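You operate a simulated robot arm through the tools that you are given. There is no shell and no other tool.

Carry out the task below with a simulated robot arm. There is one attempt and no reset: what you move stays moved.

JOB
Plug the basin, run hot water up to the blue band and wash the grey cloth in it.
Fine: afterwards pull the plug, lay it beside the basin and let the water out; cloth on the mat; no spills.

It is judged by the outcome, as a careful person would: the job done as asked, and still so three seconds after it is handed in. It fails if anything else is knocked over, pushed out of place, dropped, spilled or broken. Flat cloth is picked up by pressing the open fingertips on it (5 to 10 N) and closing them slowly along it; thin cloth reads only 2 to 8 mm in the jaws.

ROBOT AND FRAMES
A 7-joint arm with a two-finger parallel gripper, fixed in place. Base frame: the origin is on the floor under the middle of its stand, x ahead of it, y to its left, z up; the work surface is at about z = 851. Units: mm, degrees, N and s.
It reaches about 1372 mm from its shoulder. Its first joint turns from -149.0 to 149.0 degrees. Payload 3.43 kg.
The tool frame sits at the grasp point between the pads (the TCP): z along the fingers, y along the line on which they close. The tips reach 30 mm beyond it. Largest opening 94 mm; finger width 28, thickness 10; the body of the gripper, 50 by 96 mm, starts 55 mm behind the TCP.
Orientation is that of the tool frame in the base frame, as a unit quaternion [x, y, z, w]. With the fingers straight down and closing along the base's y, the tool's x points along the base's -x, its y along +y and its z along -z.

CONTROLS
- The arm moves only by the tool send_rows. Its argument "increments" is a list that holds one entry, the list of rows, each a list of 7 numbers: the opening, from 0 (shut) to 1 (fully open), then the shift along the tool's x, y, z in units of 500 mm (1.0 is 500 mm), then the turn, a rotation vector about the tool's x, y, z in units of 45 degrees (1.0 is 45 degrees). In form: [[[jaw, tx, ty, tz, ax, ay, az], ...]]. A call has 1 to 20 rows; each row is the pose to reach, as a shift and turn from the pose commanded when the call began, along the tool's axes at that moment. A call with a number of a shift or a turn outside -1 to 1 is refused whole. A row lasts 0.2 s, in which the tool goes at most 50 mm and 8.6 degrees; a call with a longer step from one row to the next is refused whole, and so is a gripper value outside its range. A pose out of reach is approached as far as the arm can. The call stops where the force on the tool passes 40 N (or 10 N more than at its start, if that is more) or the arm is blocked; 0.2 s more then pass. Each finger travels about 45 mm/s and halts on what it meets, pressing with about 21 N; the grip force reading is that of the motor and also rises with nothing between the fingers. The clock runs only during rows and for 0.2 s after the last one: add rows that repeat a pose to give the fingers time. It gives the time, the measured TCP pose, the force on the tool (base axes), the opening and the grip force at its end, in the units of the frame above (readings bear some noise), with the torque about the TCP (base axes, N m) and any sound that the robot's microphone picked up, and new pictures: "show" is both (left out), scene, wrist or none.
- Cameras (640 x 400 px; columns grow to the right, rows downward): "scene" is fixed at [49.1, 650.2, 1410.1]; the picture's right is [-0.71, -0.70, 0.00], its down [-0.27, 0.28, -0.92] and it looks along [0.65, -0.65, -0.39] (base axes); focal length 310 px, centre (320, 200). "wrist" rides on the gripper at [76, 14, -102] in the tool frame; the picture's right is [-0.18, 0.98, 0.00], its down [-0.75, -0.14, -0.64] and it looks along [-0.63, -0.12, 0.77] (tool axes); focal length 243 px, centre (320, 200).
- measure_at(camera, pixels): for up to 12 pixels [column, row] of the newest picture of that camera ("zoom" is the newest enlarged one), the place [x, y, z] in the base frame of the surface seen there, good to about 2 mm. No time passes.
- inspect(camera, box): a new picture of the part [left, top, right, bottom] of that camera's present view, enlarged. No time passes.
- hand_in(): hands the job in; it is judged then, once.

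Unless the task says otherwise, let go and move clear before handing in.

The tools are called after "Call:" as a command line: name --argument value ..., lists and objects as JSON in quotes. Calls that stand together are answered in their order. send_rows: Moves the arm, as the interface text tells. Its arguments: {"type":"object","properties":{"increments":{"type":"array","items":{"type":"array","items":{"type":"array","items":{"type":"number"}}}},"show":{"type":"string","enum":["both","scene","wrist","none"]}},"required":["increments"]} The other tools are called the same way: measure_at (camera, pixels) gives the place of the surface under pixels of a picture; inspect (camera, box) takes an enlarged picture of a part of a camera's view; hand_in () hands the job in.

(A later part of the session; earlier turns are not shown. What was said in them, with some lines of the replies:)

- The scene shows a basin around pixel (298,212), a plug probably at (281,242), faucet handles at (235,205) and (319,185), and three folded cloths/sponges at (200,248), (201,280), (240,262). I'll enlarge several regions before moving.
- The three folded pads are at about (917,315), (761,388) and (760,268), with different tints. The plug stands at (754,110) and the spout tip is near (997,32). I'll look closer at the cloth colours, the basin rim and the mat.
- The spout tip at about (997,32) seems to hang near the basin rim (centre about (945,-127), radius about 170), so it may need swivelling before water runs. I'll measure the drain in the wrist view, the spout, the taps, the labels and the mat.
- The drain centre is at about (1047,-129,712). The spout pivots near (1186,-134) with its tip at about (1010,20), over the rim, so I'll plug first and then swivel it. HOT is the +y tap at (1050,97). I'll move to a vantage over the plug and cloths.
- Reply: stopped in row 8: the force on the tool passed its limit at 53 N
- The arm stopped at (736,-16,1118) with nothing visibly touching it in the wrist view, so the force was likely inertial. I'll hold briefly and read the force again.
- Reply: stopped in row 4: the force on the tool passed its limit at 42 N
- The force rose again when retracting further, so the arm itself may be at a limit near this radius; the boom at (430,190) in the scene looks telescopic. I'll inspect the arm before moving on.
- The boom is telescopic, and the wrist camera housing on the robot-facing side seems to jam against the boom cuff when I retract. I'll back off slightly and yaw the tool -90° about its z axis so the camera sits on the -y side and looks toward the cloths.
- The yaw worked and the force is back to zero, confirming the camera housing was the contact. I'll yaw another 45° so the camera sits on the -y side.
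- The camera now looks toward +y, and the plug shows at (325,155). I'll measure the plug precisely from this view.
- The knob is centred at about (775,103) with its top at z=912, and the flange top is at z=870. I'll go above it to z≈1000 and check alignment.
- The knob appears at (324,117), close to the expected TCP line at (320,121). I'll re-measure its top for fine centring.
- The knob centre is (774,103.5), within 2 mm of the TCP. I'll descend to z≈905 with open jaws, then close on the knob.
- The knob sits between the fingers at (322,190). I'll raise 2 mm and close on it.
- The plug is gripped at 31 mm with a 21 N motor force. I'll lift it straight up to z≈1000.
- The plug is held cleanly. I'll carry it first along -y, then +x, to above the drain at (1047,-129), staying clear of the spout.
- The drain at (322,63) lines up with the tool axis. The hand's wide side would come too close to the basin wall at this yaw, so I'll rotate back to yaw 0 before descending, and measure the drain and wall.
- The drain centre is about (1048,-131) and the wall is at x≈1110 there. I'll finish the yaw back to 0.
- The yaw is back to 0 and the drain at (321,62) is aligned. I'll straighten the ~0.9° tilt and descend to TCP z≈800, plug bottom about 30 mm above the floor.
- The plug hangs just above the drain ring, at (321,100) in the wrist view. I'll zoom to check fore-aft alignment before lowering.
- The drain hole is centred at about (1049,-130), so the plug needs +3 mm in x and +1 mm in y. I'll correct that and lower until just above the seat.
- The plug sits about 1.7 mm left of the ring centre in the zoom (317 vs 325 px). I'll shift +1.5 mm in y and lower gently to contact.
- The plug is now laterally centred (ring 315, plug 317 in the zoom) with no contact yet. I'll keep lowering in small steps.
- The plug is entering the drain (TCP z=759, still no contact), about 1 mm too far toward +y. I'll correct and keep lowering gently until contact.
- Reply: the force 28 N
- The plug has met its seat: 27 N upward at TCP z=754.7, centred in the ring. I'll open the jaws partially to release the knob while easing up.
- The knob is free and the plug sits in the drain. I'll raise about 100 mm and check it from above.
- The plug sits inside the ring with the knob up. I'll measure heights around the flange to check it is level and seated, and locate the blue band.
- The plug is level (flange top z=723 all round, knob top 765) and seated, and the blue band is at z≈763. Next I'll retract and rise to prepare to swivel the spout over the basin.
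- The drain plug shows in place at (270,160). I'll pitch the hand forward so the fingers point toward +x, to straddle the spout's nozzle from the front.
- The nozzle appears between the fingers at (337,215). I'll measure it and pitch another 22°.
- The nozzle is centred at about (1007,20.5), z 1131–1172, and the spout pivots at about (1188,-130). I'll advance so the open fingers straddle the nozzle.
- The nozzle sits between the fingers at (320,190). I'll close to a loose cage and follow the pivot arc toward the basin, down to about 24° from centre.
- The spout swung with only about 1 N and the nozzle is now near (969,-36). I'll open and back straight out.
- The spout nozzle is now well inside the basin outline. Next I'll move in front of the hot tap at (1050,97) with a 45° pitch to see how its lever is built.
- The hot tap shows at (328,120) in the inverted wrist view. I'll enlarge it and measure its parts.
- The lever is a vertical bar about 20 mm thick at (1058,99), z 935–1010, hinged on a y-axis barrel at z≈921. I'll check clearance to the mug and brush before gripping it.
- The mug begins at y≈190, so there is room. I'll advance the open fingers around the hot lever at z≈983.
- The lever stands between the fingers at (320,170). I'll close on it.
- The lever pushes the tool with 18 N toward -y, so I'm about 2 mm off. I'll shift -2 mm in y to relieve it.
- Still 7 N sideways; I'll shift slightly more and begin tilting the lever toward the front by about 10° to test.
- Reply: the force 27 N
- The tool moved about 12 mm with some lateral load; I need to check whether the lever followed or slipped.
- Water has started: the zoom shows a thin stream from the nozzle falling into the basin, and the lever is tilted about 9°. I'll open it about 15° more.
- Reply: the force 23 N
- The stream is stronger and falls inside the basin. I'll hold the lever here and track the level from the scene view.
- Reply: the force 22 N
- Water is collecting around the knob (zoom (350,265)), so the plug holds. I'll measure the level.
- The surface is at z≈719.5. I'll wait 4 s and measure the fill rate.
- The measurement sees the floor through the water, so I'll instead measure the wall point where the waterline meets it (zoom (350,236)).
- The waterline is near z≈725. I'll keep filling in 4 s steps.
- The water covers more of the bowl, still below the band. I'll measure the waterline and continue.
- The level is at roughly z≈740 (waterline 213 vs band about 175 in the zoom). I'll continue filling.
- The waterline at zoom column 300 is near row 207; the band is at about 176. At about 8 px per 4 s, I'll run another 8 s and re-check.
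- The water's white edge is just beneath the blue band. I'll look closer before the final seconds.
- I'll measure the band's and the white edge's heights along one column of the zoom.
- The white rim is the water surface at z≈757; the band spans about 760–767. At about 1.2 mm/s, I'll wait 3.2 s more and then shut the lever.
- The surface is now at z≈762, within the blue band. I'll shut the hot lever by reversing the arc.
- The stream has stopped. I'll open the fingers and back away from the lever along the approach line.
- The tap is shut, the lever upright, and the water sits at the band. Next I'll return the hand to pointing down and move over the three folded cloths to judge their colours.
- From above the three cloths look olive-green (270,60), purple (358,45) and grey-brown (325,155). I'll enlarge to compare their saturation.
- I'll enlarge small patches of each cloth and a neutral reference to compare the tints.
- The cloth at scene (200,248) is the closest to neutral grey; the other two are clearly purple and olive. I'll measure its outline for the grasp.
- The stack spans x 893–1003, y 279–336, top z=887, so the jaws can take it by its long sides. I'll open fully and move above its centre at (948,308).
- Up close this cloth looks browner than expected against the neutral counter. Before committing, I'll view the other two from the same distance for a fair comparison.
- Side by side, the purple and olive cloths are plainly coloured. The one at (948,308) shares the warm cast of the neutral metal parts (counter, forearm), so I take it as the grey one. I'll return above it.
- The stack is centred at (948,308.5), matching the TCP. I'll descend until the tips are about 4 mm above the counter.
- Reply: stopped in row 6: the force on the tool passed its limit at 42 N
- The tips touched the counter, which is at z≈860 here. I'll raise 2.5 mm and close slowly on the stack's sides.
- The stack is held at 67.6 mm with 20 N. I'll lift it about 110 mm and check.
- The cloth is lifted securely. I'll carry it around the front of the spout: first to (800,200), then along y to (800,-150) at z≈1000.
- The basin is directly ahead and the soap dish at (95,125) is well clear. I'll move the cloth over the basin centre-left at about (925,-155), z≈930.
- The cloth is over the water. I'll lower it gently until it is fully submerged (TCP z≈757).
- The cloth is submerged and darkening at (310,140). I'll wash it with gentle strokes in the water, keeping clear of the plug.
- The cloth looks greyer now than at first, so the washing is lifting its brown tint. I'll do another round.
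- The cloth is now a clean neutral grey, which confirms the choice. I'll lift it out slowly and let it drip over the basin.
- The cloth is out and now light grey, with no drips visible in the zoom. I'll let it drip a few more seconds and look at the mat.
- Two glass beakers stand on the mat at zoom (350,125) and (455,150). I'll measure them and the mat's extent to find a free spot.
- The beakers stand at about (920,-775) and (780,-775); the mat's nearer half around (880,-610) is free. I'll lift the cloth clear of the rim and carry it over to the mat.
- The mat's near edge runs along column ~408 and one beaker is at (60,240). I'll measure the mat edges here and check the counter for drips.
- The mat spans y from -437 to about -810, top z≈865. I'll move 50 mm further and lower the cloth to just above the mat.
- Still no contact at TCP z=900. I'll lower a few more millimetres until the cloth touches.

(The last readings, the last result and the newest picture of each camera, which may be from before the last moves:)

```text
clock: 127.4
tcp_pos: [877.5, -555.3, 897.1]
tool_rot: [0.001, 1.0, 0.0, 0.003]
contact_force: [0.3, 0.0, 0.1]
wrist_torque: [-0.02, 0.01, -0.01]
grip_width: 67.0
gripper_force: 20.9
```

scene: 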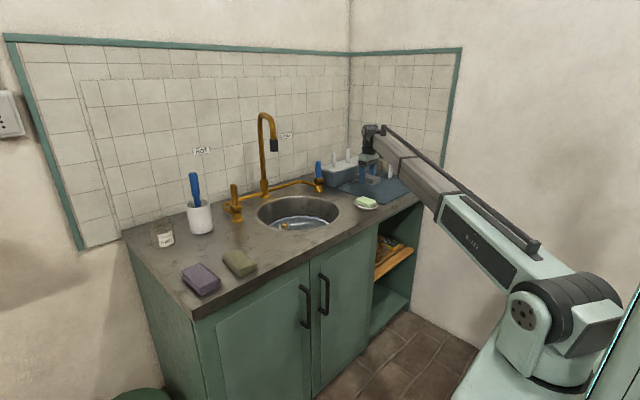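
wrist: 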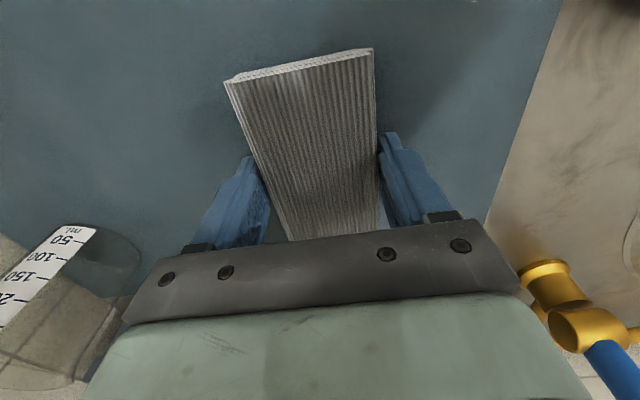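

Call:
send_rows --increments '[[[0.4, 0, 0, 0.001, 0, 0, 0], [0.4, 0, 0, 0.002, 0, 0, 0], [0.4, 0, 0, 0.0035, 0, 0, 0]]]' --show "wrist"

```text
clock: 128.2
tcp_pos: [877.7, -555.7, 897.3]
tool_rot: [0.001, 1.0, 0.0, 0.002]
contact_force: [-0.7, 0.6, 3.5]
wrist_torque: [0.08, 0.0, 0.02]
grip_width: 66.8
gripper_force: 21.0
```

wrist: 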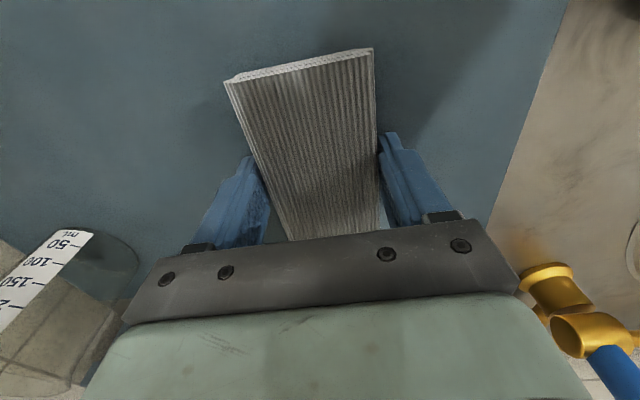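

The cloth now rests on the mat with 3.5 N. I'll open the fingers and lift away.

Call:
send_rows --increments '[[[0.8, 0, 0, 0, 0, 0, 0], [0.95, 0, 0, 0, 0, 0, 0], [0.95, 0, 0, 0, 0, 0, 0], [0.95, 0, 0, -0.02, 0, 0, 0], [0.95, 0, 0, -0.06, 0, 0, 0], [0.95, 0, 0, -0.12, 0, 0, 0], [0.95, 0, 0, -0.18, 0, 0, 0], [0.95, 0, 0, -0.18, 0, 0, 0]]]'

```text
clock: 130.0
tcp_pos: [876.0, -555.6, 987.4]
tool_rot: [0.0, 1.0, 0.0, 0.003]
contact_force: [-0.3, 0.0, 0.3]
wrist_torque: [-0.01, 0.02, 0.0]
grip_width: 89.3
gripper_force: 0.1
```

scene: 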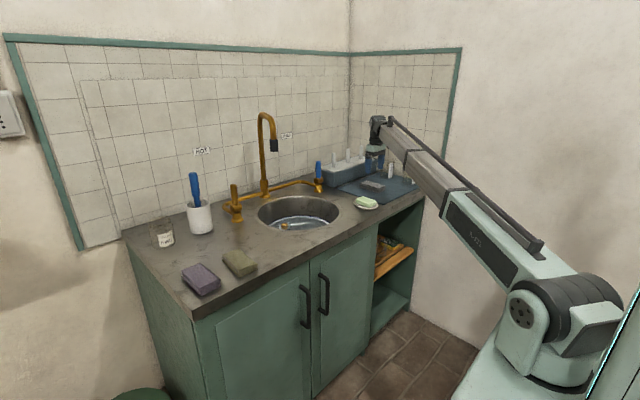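
wrist: 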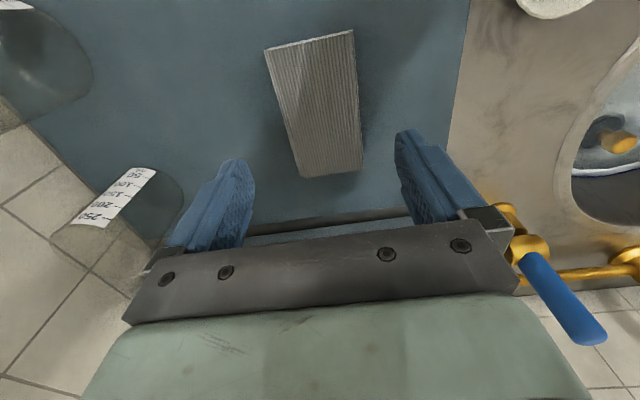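

The cloth lies on the mat, clear of both beakers. I'll go back toward the basin for the plug, travelling at x≈876 and dropping to z≈930.

Call:
send_rows --increments '[[[0.8, 0, 0.04, 0, 0, 0, 0], [0.8, 0, 0.1, 0, 0, 0, 0], [0.8, 0, 0.17, 0, 0, 0, 0], [0.8, 0, 0.25, 0, 0, 0, 0], [0.8, 0, 0.33, 0, 0, 0, 0], [0.8, 0, 0.41, 0, 0, 0, 0], [0.8, 0, 0.49, 0, 0, 0, 0], [0.8, 0, 0.57, 0.02, 0, 0, 0], [0.8, 0, 0.65, 0.05, 0, 0, 0], [0.8, 0, 0.73, 0.08, 0, 0, 0], [0.8, 0, 0.78, 0.11, 0, 0, 0], [0.8, 0, 0.804, 0.114, 0, 0, 0], [0.8, 0, 0.804, 0.114, 0, 0, 0]]]'

```text
clock: 132.8
tcp_pos: [878.8, -153.5, 929.5]
tool_rot: [0.001, 1.0, -0.001, 0.003]
contact_force: [-0.7, 0.5, 0.0]
wrist_torque: [-0.02, 0.02, 0.01]
grip_width: 75.3
gripper_force: 0.0
```

scene: 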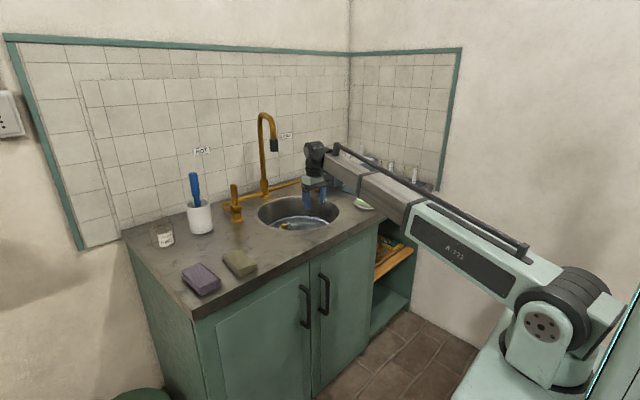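
wrist: 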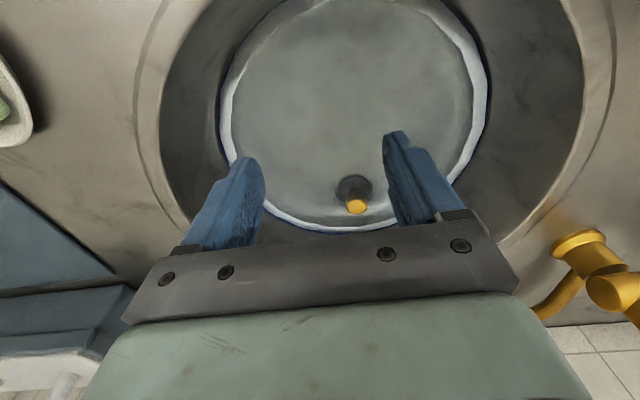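

The water is still at the band and the plug sits at (355,195). I'll move in at z≈905 to above the plug.

Call:
send_rows --increments '[[[0.8, -0.03, 0, 0.02, 0, 0, 0], [0.8, -0.08, 0.005, 0.05, 0, 0, 0], [0.8, -0.14, 0.01, 0.05, 0, 0, 0], [0.8, -0.2, 0.02, 0.05, 0, 0, 0], [0.8, -0.26, 0.035, 0.05, 0, 0, 0], [0.8, -0.31, 0.045, 0.05, 0, 0, 0], [0.8, -0.34, 0.047, 0.05, 0, 0, 0], [0.8, -0.34, 0.047, 0.05, 0, 0, 0]]]'

Call:
inspect --camera "scene" --box '[220, 100, 380, 240]'

```text
clock: 134.6
tcp_pos: [1047.5, -130.2, 902.4]
tool_rot: [0.0, 1.0, 0.0, 0.003]
contact_force: [-1.0, -0.3, 0.6]
wrist_torque: [-0.04, 0.01, -0.02]
grip_width: 75.2
gripper_force: 0.0
```

scene: 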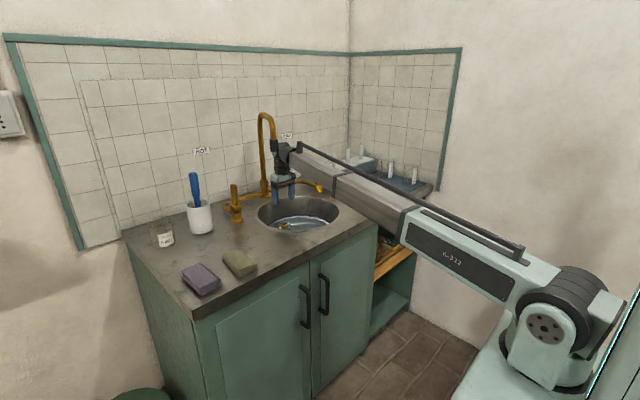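
wrist: 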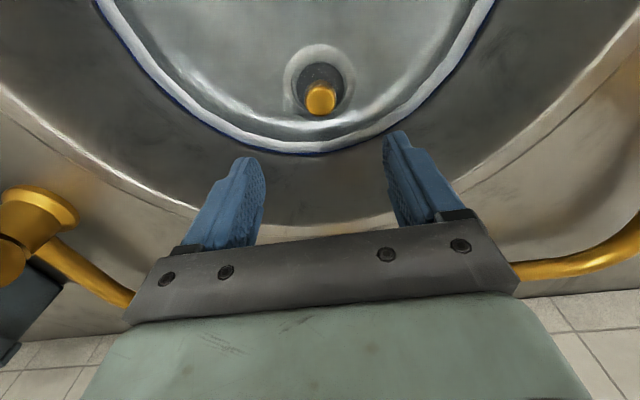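

```text
2.86 times, centred on (300, 170) of scene
```

zoom: 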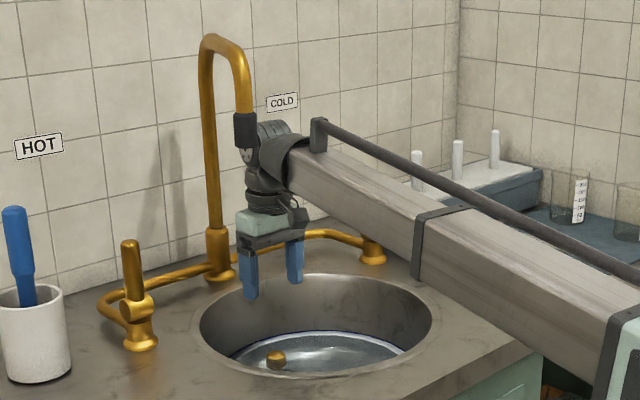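

The arm is clear of the spout. I'll descend around the knob to TCP z≈758, slowing at the water surface.

Call:
send_rows --increments '[[[0.7, -0.003, 0, 0.04, 0, 0, 0], [0.7, -0.003, 0, 0.1, 0, 0, 0], [0.65, -0.003, 0, 0.16, 0, 0, 0], [0.65, -0.003, 0, 0.2, 0, 0, 0], [0.65, -0.003, 0, 0.23, 0, 0, 0], [0.65, -0.003, 0, 0.255, 0, 0, 0], [0.65, -0.003, 0, 0.275, 0, 0, 0], [0.65, -0.003, 0, 0.289, 0, 0, 0], [0.65, -0.003, 0, 0.289, 0, 0, 0]]]' --show "wrist"

```text
clock: 136.6
tcp_pos: [1051.5, -129.2, 760.3]
tool_rot: [0.0, 1.0, 0.0, 0.002]
contact_force: [0.7, 0.5, 0.1]
wrist_torque: [-0.01, 0.01, -0.02]
grip_width: 61.1
gripper_force: 0.0
```

wrist: 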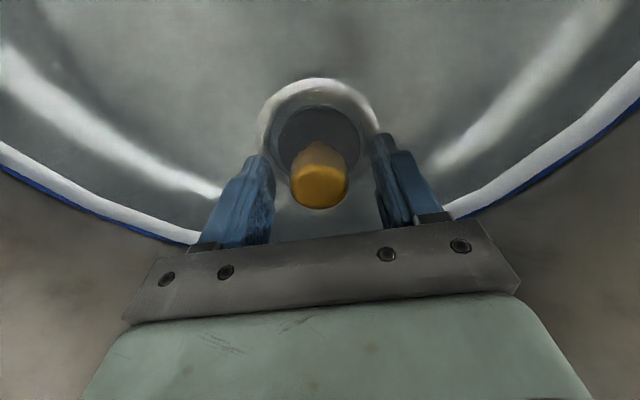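

The knob is between the fingers at (319,180). I'll lower 2 mm and close on it.

Call:
send_rows --increments '[[[0.65, 0.002, 0, 0.004, 0, 0, 0], [0.4, 0.002, 0, 0.004, 0, 0, 0], [0.2, 0.002, 0, 0.004, 0, 0, 0], [0.1, 0.002, 0, 0.004, 0, 0, 0], [0.1, 0.002, 0, 0.004, 0, 0, 0], [0.1, 0.002, 0, 0.004, 0, 0, 0]]]' --show "wrist"

```text
clock: 138.0
tcp_pos: [1050.1, -128.6, 759.6]
tool_rot: [0.001, 1.0, 0.001, 0.002]
contact_force: [-1.1, -0.4, -0.4]
wrist_torque: [0.02, 0.02, 0.01]
grip_width: 31.0
gripper_force: 21.4
```

wrist: 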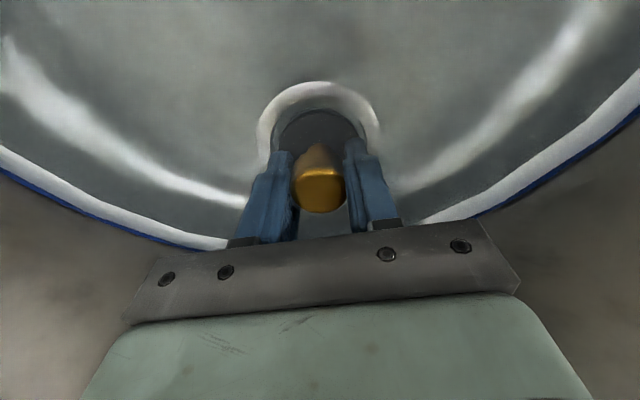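

The plug is gripped at 31 mm. I'll pull it straight up slowly and hold it above the water to drip.

Call:
send_rows --increments '[[[0.1, 0, 0, -0.01, 0, 0, 0], [0.1, 0, 0, -0.03, 0, 0, 0], [0.1, 0, 0, -0.05, 0, 0, 0], [0.1, 0, 0, -0.08, 0, 0, 0], [0.1, 0, 0, -0.11, 0, 0, 0], [0.1, 0, 0, -0.14, 0, 0, 0], [0.1, 0, 0, -0.17, 0, 0, 0], [0.1, 0, 0, -0.19, 0, 0, 0], [0.1, 0, 0, -0.19, 0, 0, 0]]]'

Call:
inspect --camera "scene" --box '[245, 170, 345, 240]'

```text
clock: 140.0
tcp_pos: [1050.3, -129.8, 853.2]
tool_rot: [0.001, 1.0, 0.0, 0.003]
contact_force: [-0.3, 0.7, -0.7]
wrist_torque: [0.02, 0.0, -0.01]
grip_width: 31.2
gripper_force: 20.9
```

scene: 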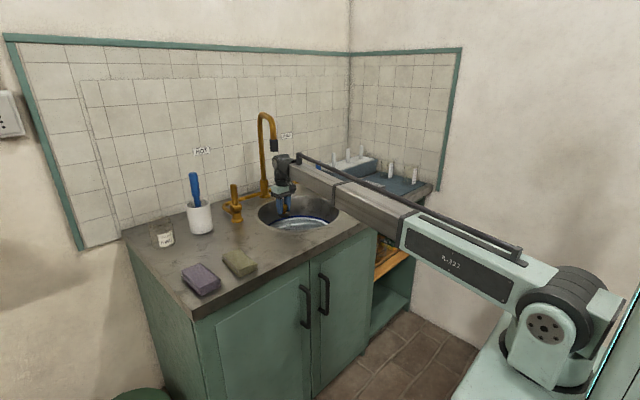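
wrist: 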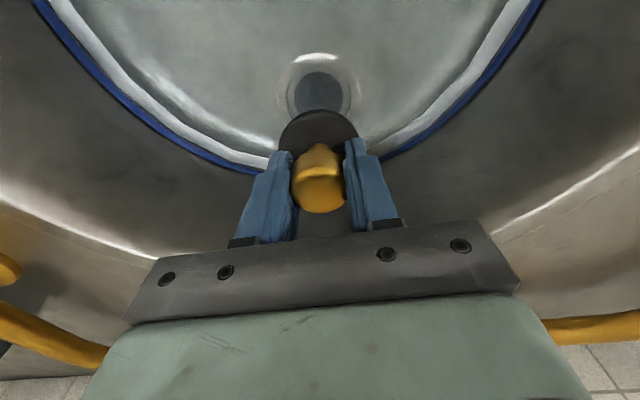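

```text
5.71 times, centred on (295, 205) of scene
```

zoom: 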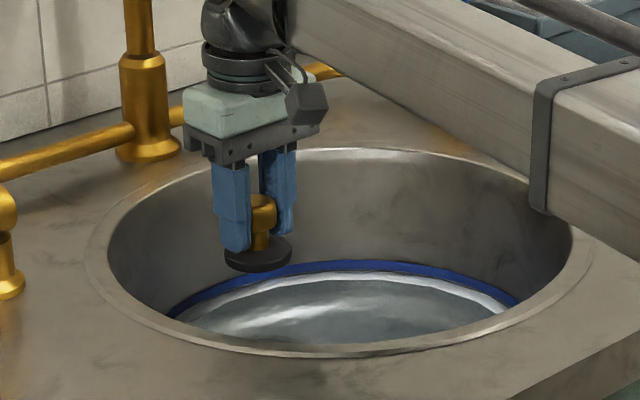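

The plug is out and the water has begun draining (surface now below the band). I'll hold here a few seconds so the plug drips into the basin.

Call:
send_rows --increments '[[[0.1, 0, 0, 0, 0, 0, 0], [0.1, 0, 0, 0, 0, 0, 0], [0.1, 0, 0, 0, 0, 0, 0], [0.1, 0, 0, 0, 0, 0, 0], [0.1, 0, 0, 0, 0, 0, 0], [0.1, 0, 0, 0, 0, 0, 0], [0.1, 0, 0, 0, 0, 0, 0], [0.1, 0, 0, 0, 0, 0, 0], [0.1, 0, 0, 0, 0, 0, 0], [0.1, 0, 0, 0, 0, 0, 0], [0.1, 0, 0, 0, 0, 0, 0], [0.1, 0, 0, 0, 0, 0, 0], [0.1, 0, 0, 0, 0, 0, 0], [0.1, 0, 0, 0, 0, 0, 0], [0.1, 0, 0, 0, 0, 0, 0], [0.1, 0, 0, 0, 0, 0, 0], [0.1, 0, 0, 0, 0, 0, 0], [0.1, 0, 0, 0, 0, 0, 0], [0.1, 0, 0, 0, 0, 0, 0], [0.1, 0, 0, 0, 0, 0, 0]]]' --show "none"

Call:
inspect --camera "scene" --box '[245, 170, 345, 240]'

```text
clock: 144.2
tcp_pos: [1050.0, -129.6, 852.8]
tool_rot: [0.002, 1.0, 0.0, 0.003]
contact_force: [0.0, -0.2, -0.6]
wrist_torque: [0.05, 0.0, 0.0]
grip_width: 30.9
gripper_force: 21.3
```

```text
5.71 times, centred on (295, 205) of scene
```

zoom: 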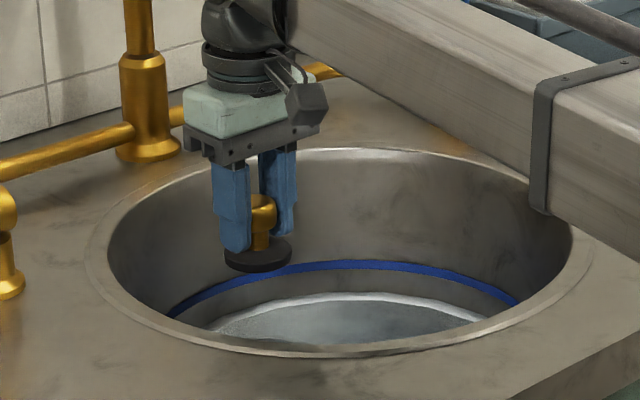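

The water level is clearly dropping, and the plug shows no drips. I'll raise it above the rim and retract in front of the spout.

Call:
send_rows --increments '[[[0.1, 0, 0, -0.03, 0, 0, 0], [0.1, 0, 0, -0.08, 0, 0, 0], [0.1, 0.01, 0, -0.13, 0, 0, 0], [0.1, 0.05, -0.005, -0.15, 0, 0, 0], [0.1, 0.11, -0.01, -0.15, 0, 0, 0], [0.1, 0.18, -0.015, -0.15, 0, 0, 0], [0.1, 0.25, -0.02, -0.15, 0, 0, 0], [0.1, 0.32, -0.02, -0.15, 0, 0, 0], [0.1, 0.39, -0.01, -0.15, 0, 0, 0], [0.1, 0.45, 0.02, -0.15, 0, 0, 0], [0.1, 0.48, 0.08, -0.15, 0, 0, 0], [0.1, 0.49, 0.15, -0.15, 0, 0, 0], [0.1, 0.49, 0.22, -0.15, 0, 0, 0], [0.1, 0.49, 0.29, -0.15, 0, 0, 0], [0.1, 0.49, 0.35, -0.15, 0, 0, 0], [0.1, 0.49, 0.38, -0.15, 0, 0, 0], [0.1, 0.49, 0.38, -0.15, 0, 0, 0]]]'

```text
clock: 147.8
tcp_pos: [804.4, 60.7, 925.3]
tool_rot: [0.001, 1.0, 0.001, 0.003]
contact_force: [0.2, 0.9, -0.2]
wrist_torque: [0.0, 0.0, 0.04]
grip_width: 31.2
gripper_force: 20.9
```

scene: 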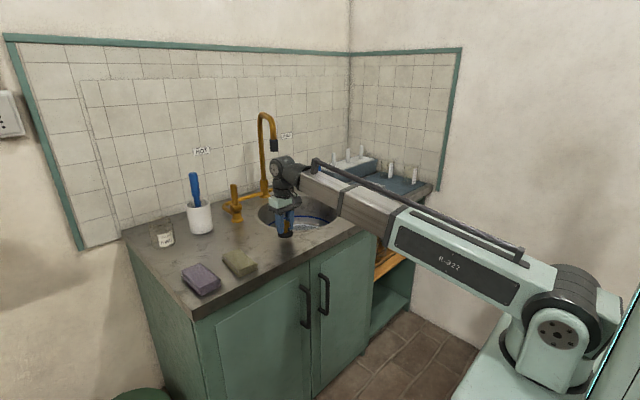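
wrist: 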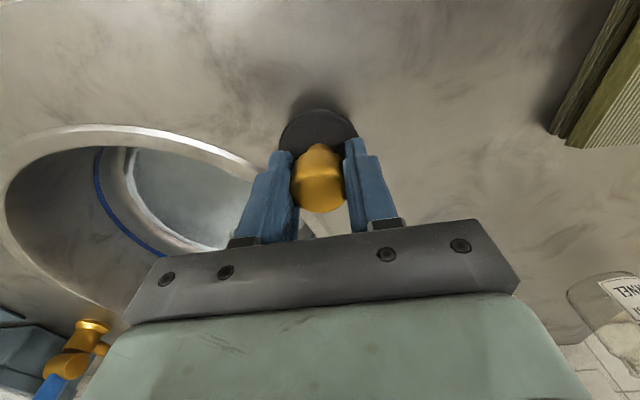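

The plug is beside the basin over clear counter at (804,61). I'll lower it onto the surface, with contact expected near TCP z≈906.

Call:
send_rows --increments '[[[0.1, 0, 0, 0.01, 0, 0, 0], [0.1, 0, 0, 0.022, 0, 0, 0], [0.1, 0, 0, 0.03, 0, 0, 0], [0.1, 0, 0, 0.034, 0, 0, 0], [0.1, 0, 0, 0.036, 0, 0, 0]]]' --show "none"

```text
clock: 149.0
tcp_pos: [804.6, 62.1, 909.3]
tool_rot: [0.001, 1.0, -0.001, 0.002]
contact_force: [0.6, -0.3, -1.7]
wrist_torque: [0.03, 0.0, -0.01]
grip_width: 31.0
gripper_force: 20.7
```

Call:
send_rows --increments '[[[0.1, 0, 0, 0.002, 0, 0, 0], [0.1, 0, 0, 0.004, 0, 0, 0], [0.1, 0, 0, 0.006, 0, 0, 0]]]' --show "none"

```text
clock: 149.8
tcp_pos: [804.5, 60.6, 907.3]
tool_rot: [0.0, 1.0, 0.0, 0.003]
contact_force: [0.4, -1.1, 6.7]
wrist_torque: [0.05, 0.06, 0.02]
grip_width: 31.2
gripper_force: 21.3
```

The plug has touched down (6.7 N at TCP z=907). I'll release it and rise clear.

Call:
send_rows --increments '[[[0.3, 0, 0, 0, 0, 0, 0], [0.6, 0, 0, 0, 0, 0, 0], [0.7, 0, 0, 0, 0, 0, 0], [0.7, 0, 0, -0.01, 0, 0, 0], [0.7, 0, 0, -0.05, 0, 0, 0], [0.7, 0, 0, -0.11, 0, 0, 0], [0.7, 0, 0, -0.18, 0, 0, 0], [0.7, 0, 0, -0.24, 0, 0, 0], [0.7, 0, 0, -0.24, 0, 0, 0]]]'

Call:
inspect --camera "scene" --box '[200, 150, 400, 280]'

```text
clock: 151.8
tcp_pos: [804.1, 61.6, 1025.4]
tool_rot: [0.001, 1.0, 0.0, 0.003]
contact_force: [-0.3, 0.4, -1.2]
wrist_torque: [-0.04, 0.01, -0.05]
grip_width: 65.7
gripper_force: 0.1
```

scene: 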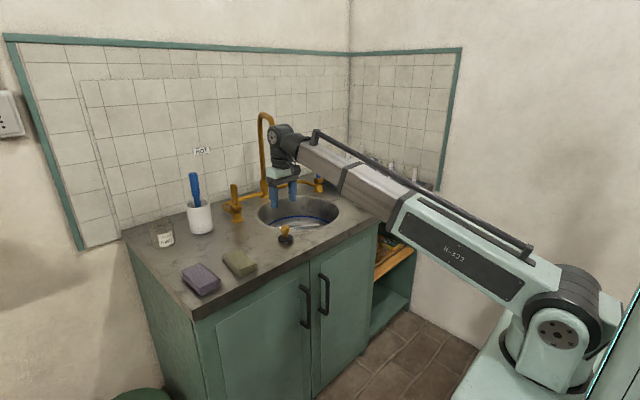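
wrist: 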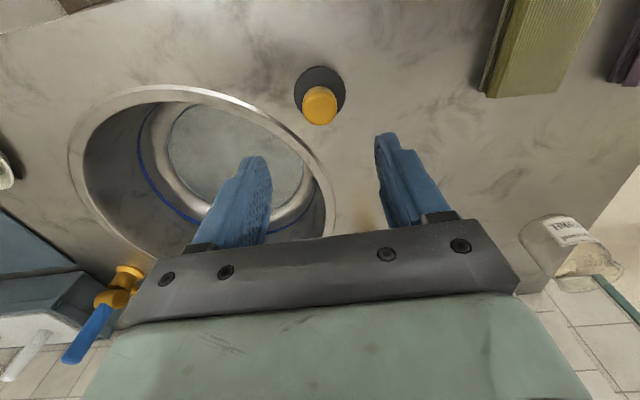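

```text
3.08 times, centred on (300, 215) of scene
```

zoom: 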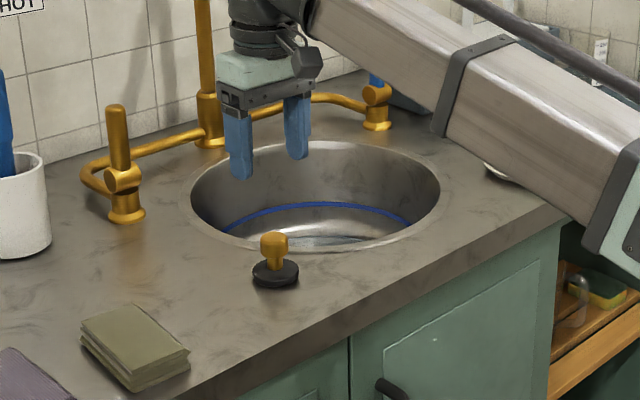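

The plug stands upright beside the basin and the water is nearly out. I'll wait while it finishes draining, and check the small speck on the cabinet door at zoom (435,342).

Call:
send_rows --increments '[[[0.7, 0, 0, 0, 0, 0, 0], [0.7, 0.0, -0.05, -0.03, 0, 0, 0], [0.7, 0.0, -0.12, -0.06, 0, 0, 0], [0.7, 0.0, -0.19, -0.09, 0, 0, 0], [0.7, 0.0, -0.26, -0.1, 0, 0, 0], [0.7, 0, -0.33, -0.1, 0, 0, 0], [0.7, 0, -0.36, -0.1, 0, 0, 0], [0.7, 0, -0.36, -0.1, 0, 0, 0], [0.7, 0, -0.36, -0.1, 0, 0, 0], [0.7, 0, -0.36, -0.1, 0, 0, 0], [0.7, 0, -0.36, -0.1, 0, 0, 0], [0.7, 0, -0.36, -0.1, 0, 0, 0], [0.7, 0, -0.36, -0.1, 0, 0, 0], [0.7, 0, -0.36, -0.1, 0, 0, 0], [0.7, 0, -0.36, -0.1, 0, 0, 0], [0.7, 0, -0.36, -0.1, 0, 0, 0], [0.7, 0, -0.36, -0.1, 0, 0, 0], [0.7, 0, -0.36, -0.1, 0, 0, 0], [0.7, 0, -0.36, -0.1, 0, 0, 0], [0.7, 0, -0.36, -0.1, 0, 0, 0]]]'

Call:
inspect --camera "scene" --box '[310, 235, 370, 275]'

Call:
inspect --camera "wrist" --box '[120, 0, 560, 250]'

```text
clock: 156.0
tcp_pos: [803.2, -118.4, 1074.3]
tool_rot: [0.001, 1.0, 0.0, 0.002]
contact_force: [0.2, -0.1, 0.1]
wrist_torque: [-0.02, 0.0, -0.02]
grip_width: 65.8
gripper_force: 0.1
```

scene: 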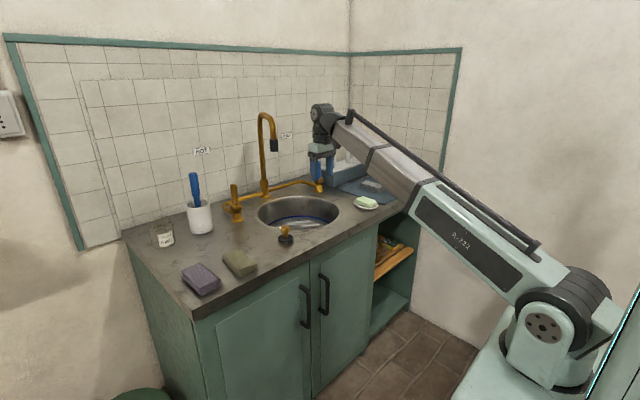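
wrist: 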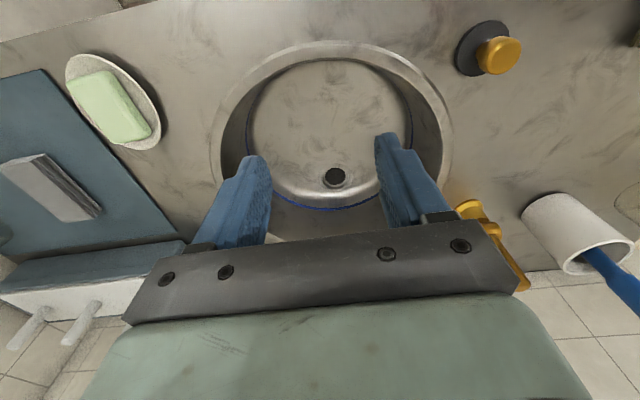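

```text
10.00 times, centred on (340, 255) of scene
```

zoom: 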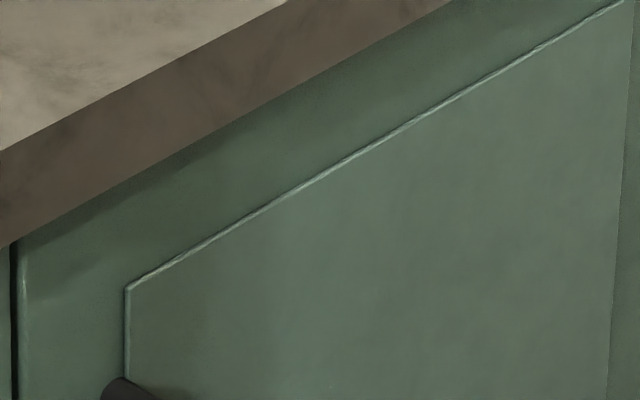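

```text
1.45 times, centred on (340, 125) of wrist
```

zoom: 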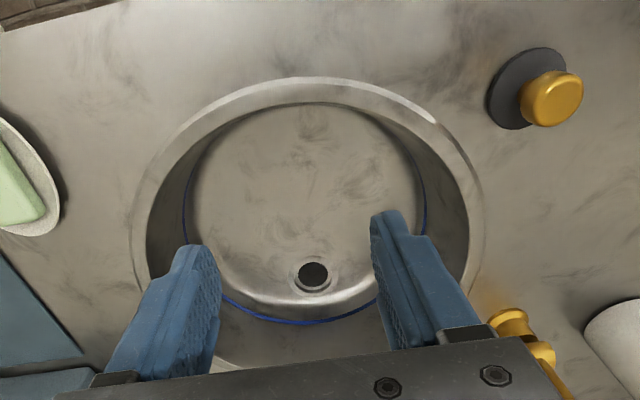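

The basin is empty, the counter shows no water, and the speck was only an image artefact. I'll do a last check of the mat, spout and taps before handing in.

Call:
inspect --camera "scene" --box '[220, 100, 420, 250]'

Call:
inspect --camera "wrist" --box '[0, 40, 220, 300]'

```text
2.67 times, centred on (320, 175) of scene
```

zoom: 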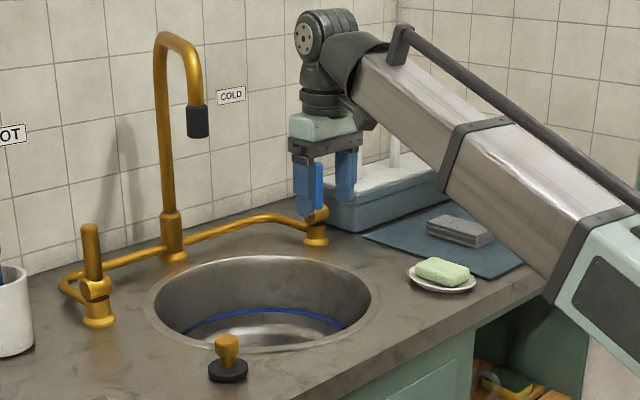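

```text
1.54 times, centred on (110, 170) of wrist
```

zoom: 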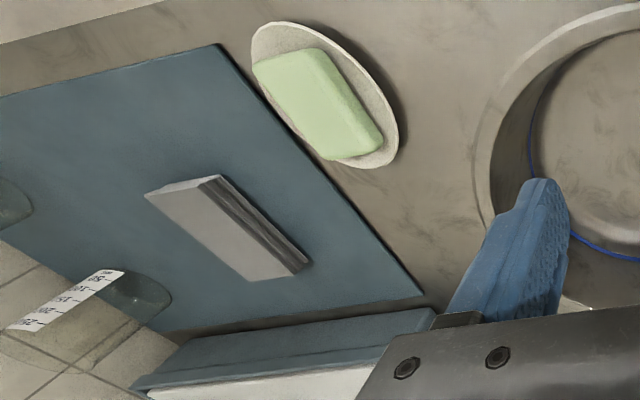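

The checks show the clean grey cloth on the mat, the plug upright beside the empty basin, and the tap shut with no drip. Soap, beakers and mug are undisturbed and the gripper is open and clear, so I'm handing in.

Call:
hand_in

```text
The job is handed in.
```

The wash job is done and handed in. The last pictures show the basin empty, no water on the counter, and nothing knocked over.

- **Water:** I plugged the drain and ran hot water until the surface was within the blue band, then shut the hot tap. The spout was hanging over the rim at the start, so I swivelled it over the basin before turning the water on. I left it there.
- **Cloth:** None of the three cloths looked plainly grey at first. I took the one closest to neutral grey. It looked brown up close but washed out to a clean light grey. It now lies folded on the mat, clear of the two beakers.
- **Plug:** I pulled it and let it drip over the basin. It stands beside the basin at about (804, 61), roughly 50 mm from its original spot.
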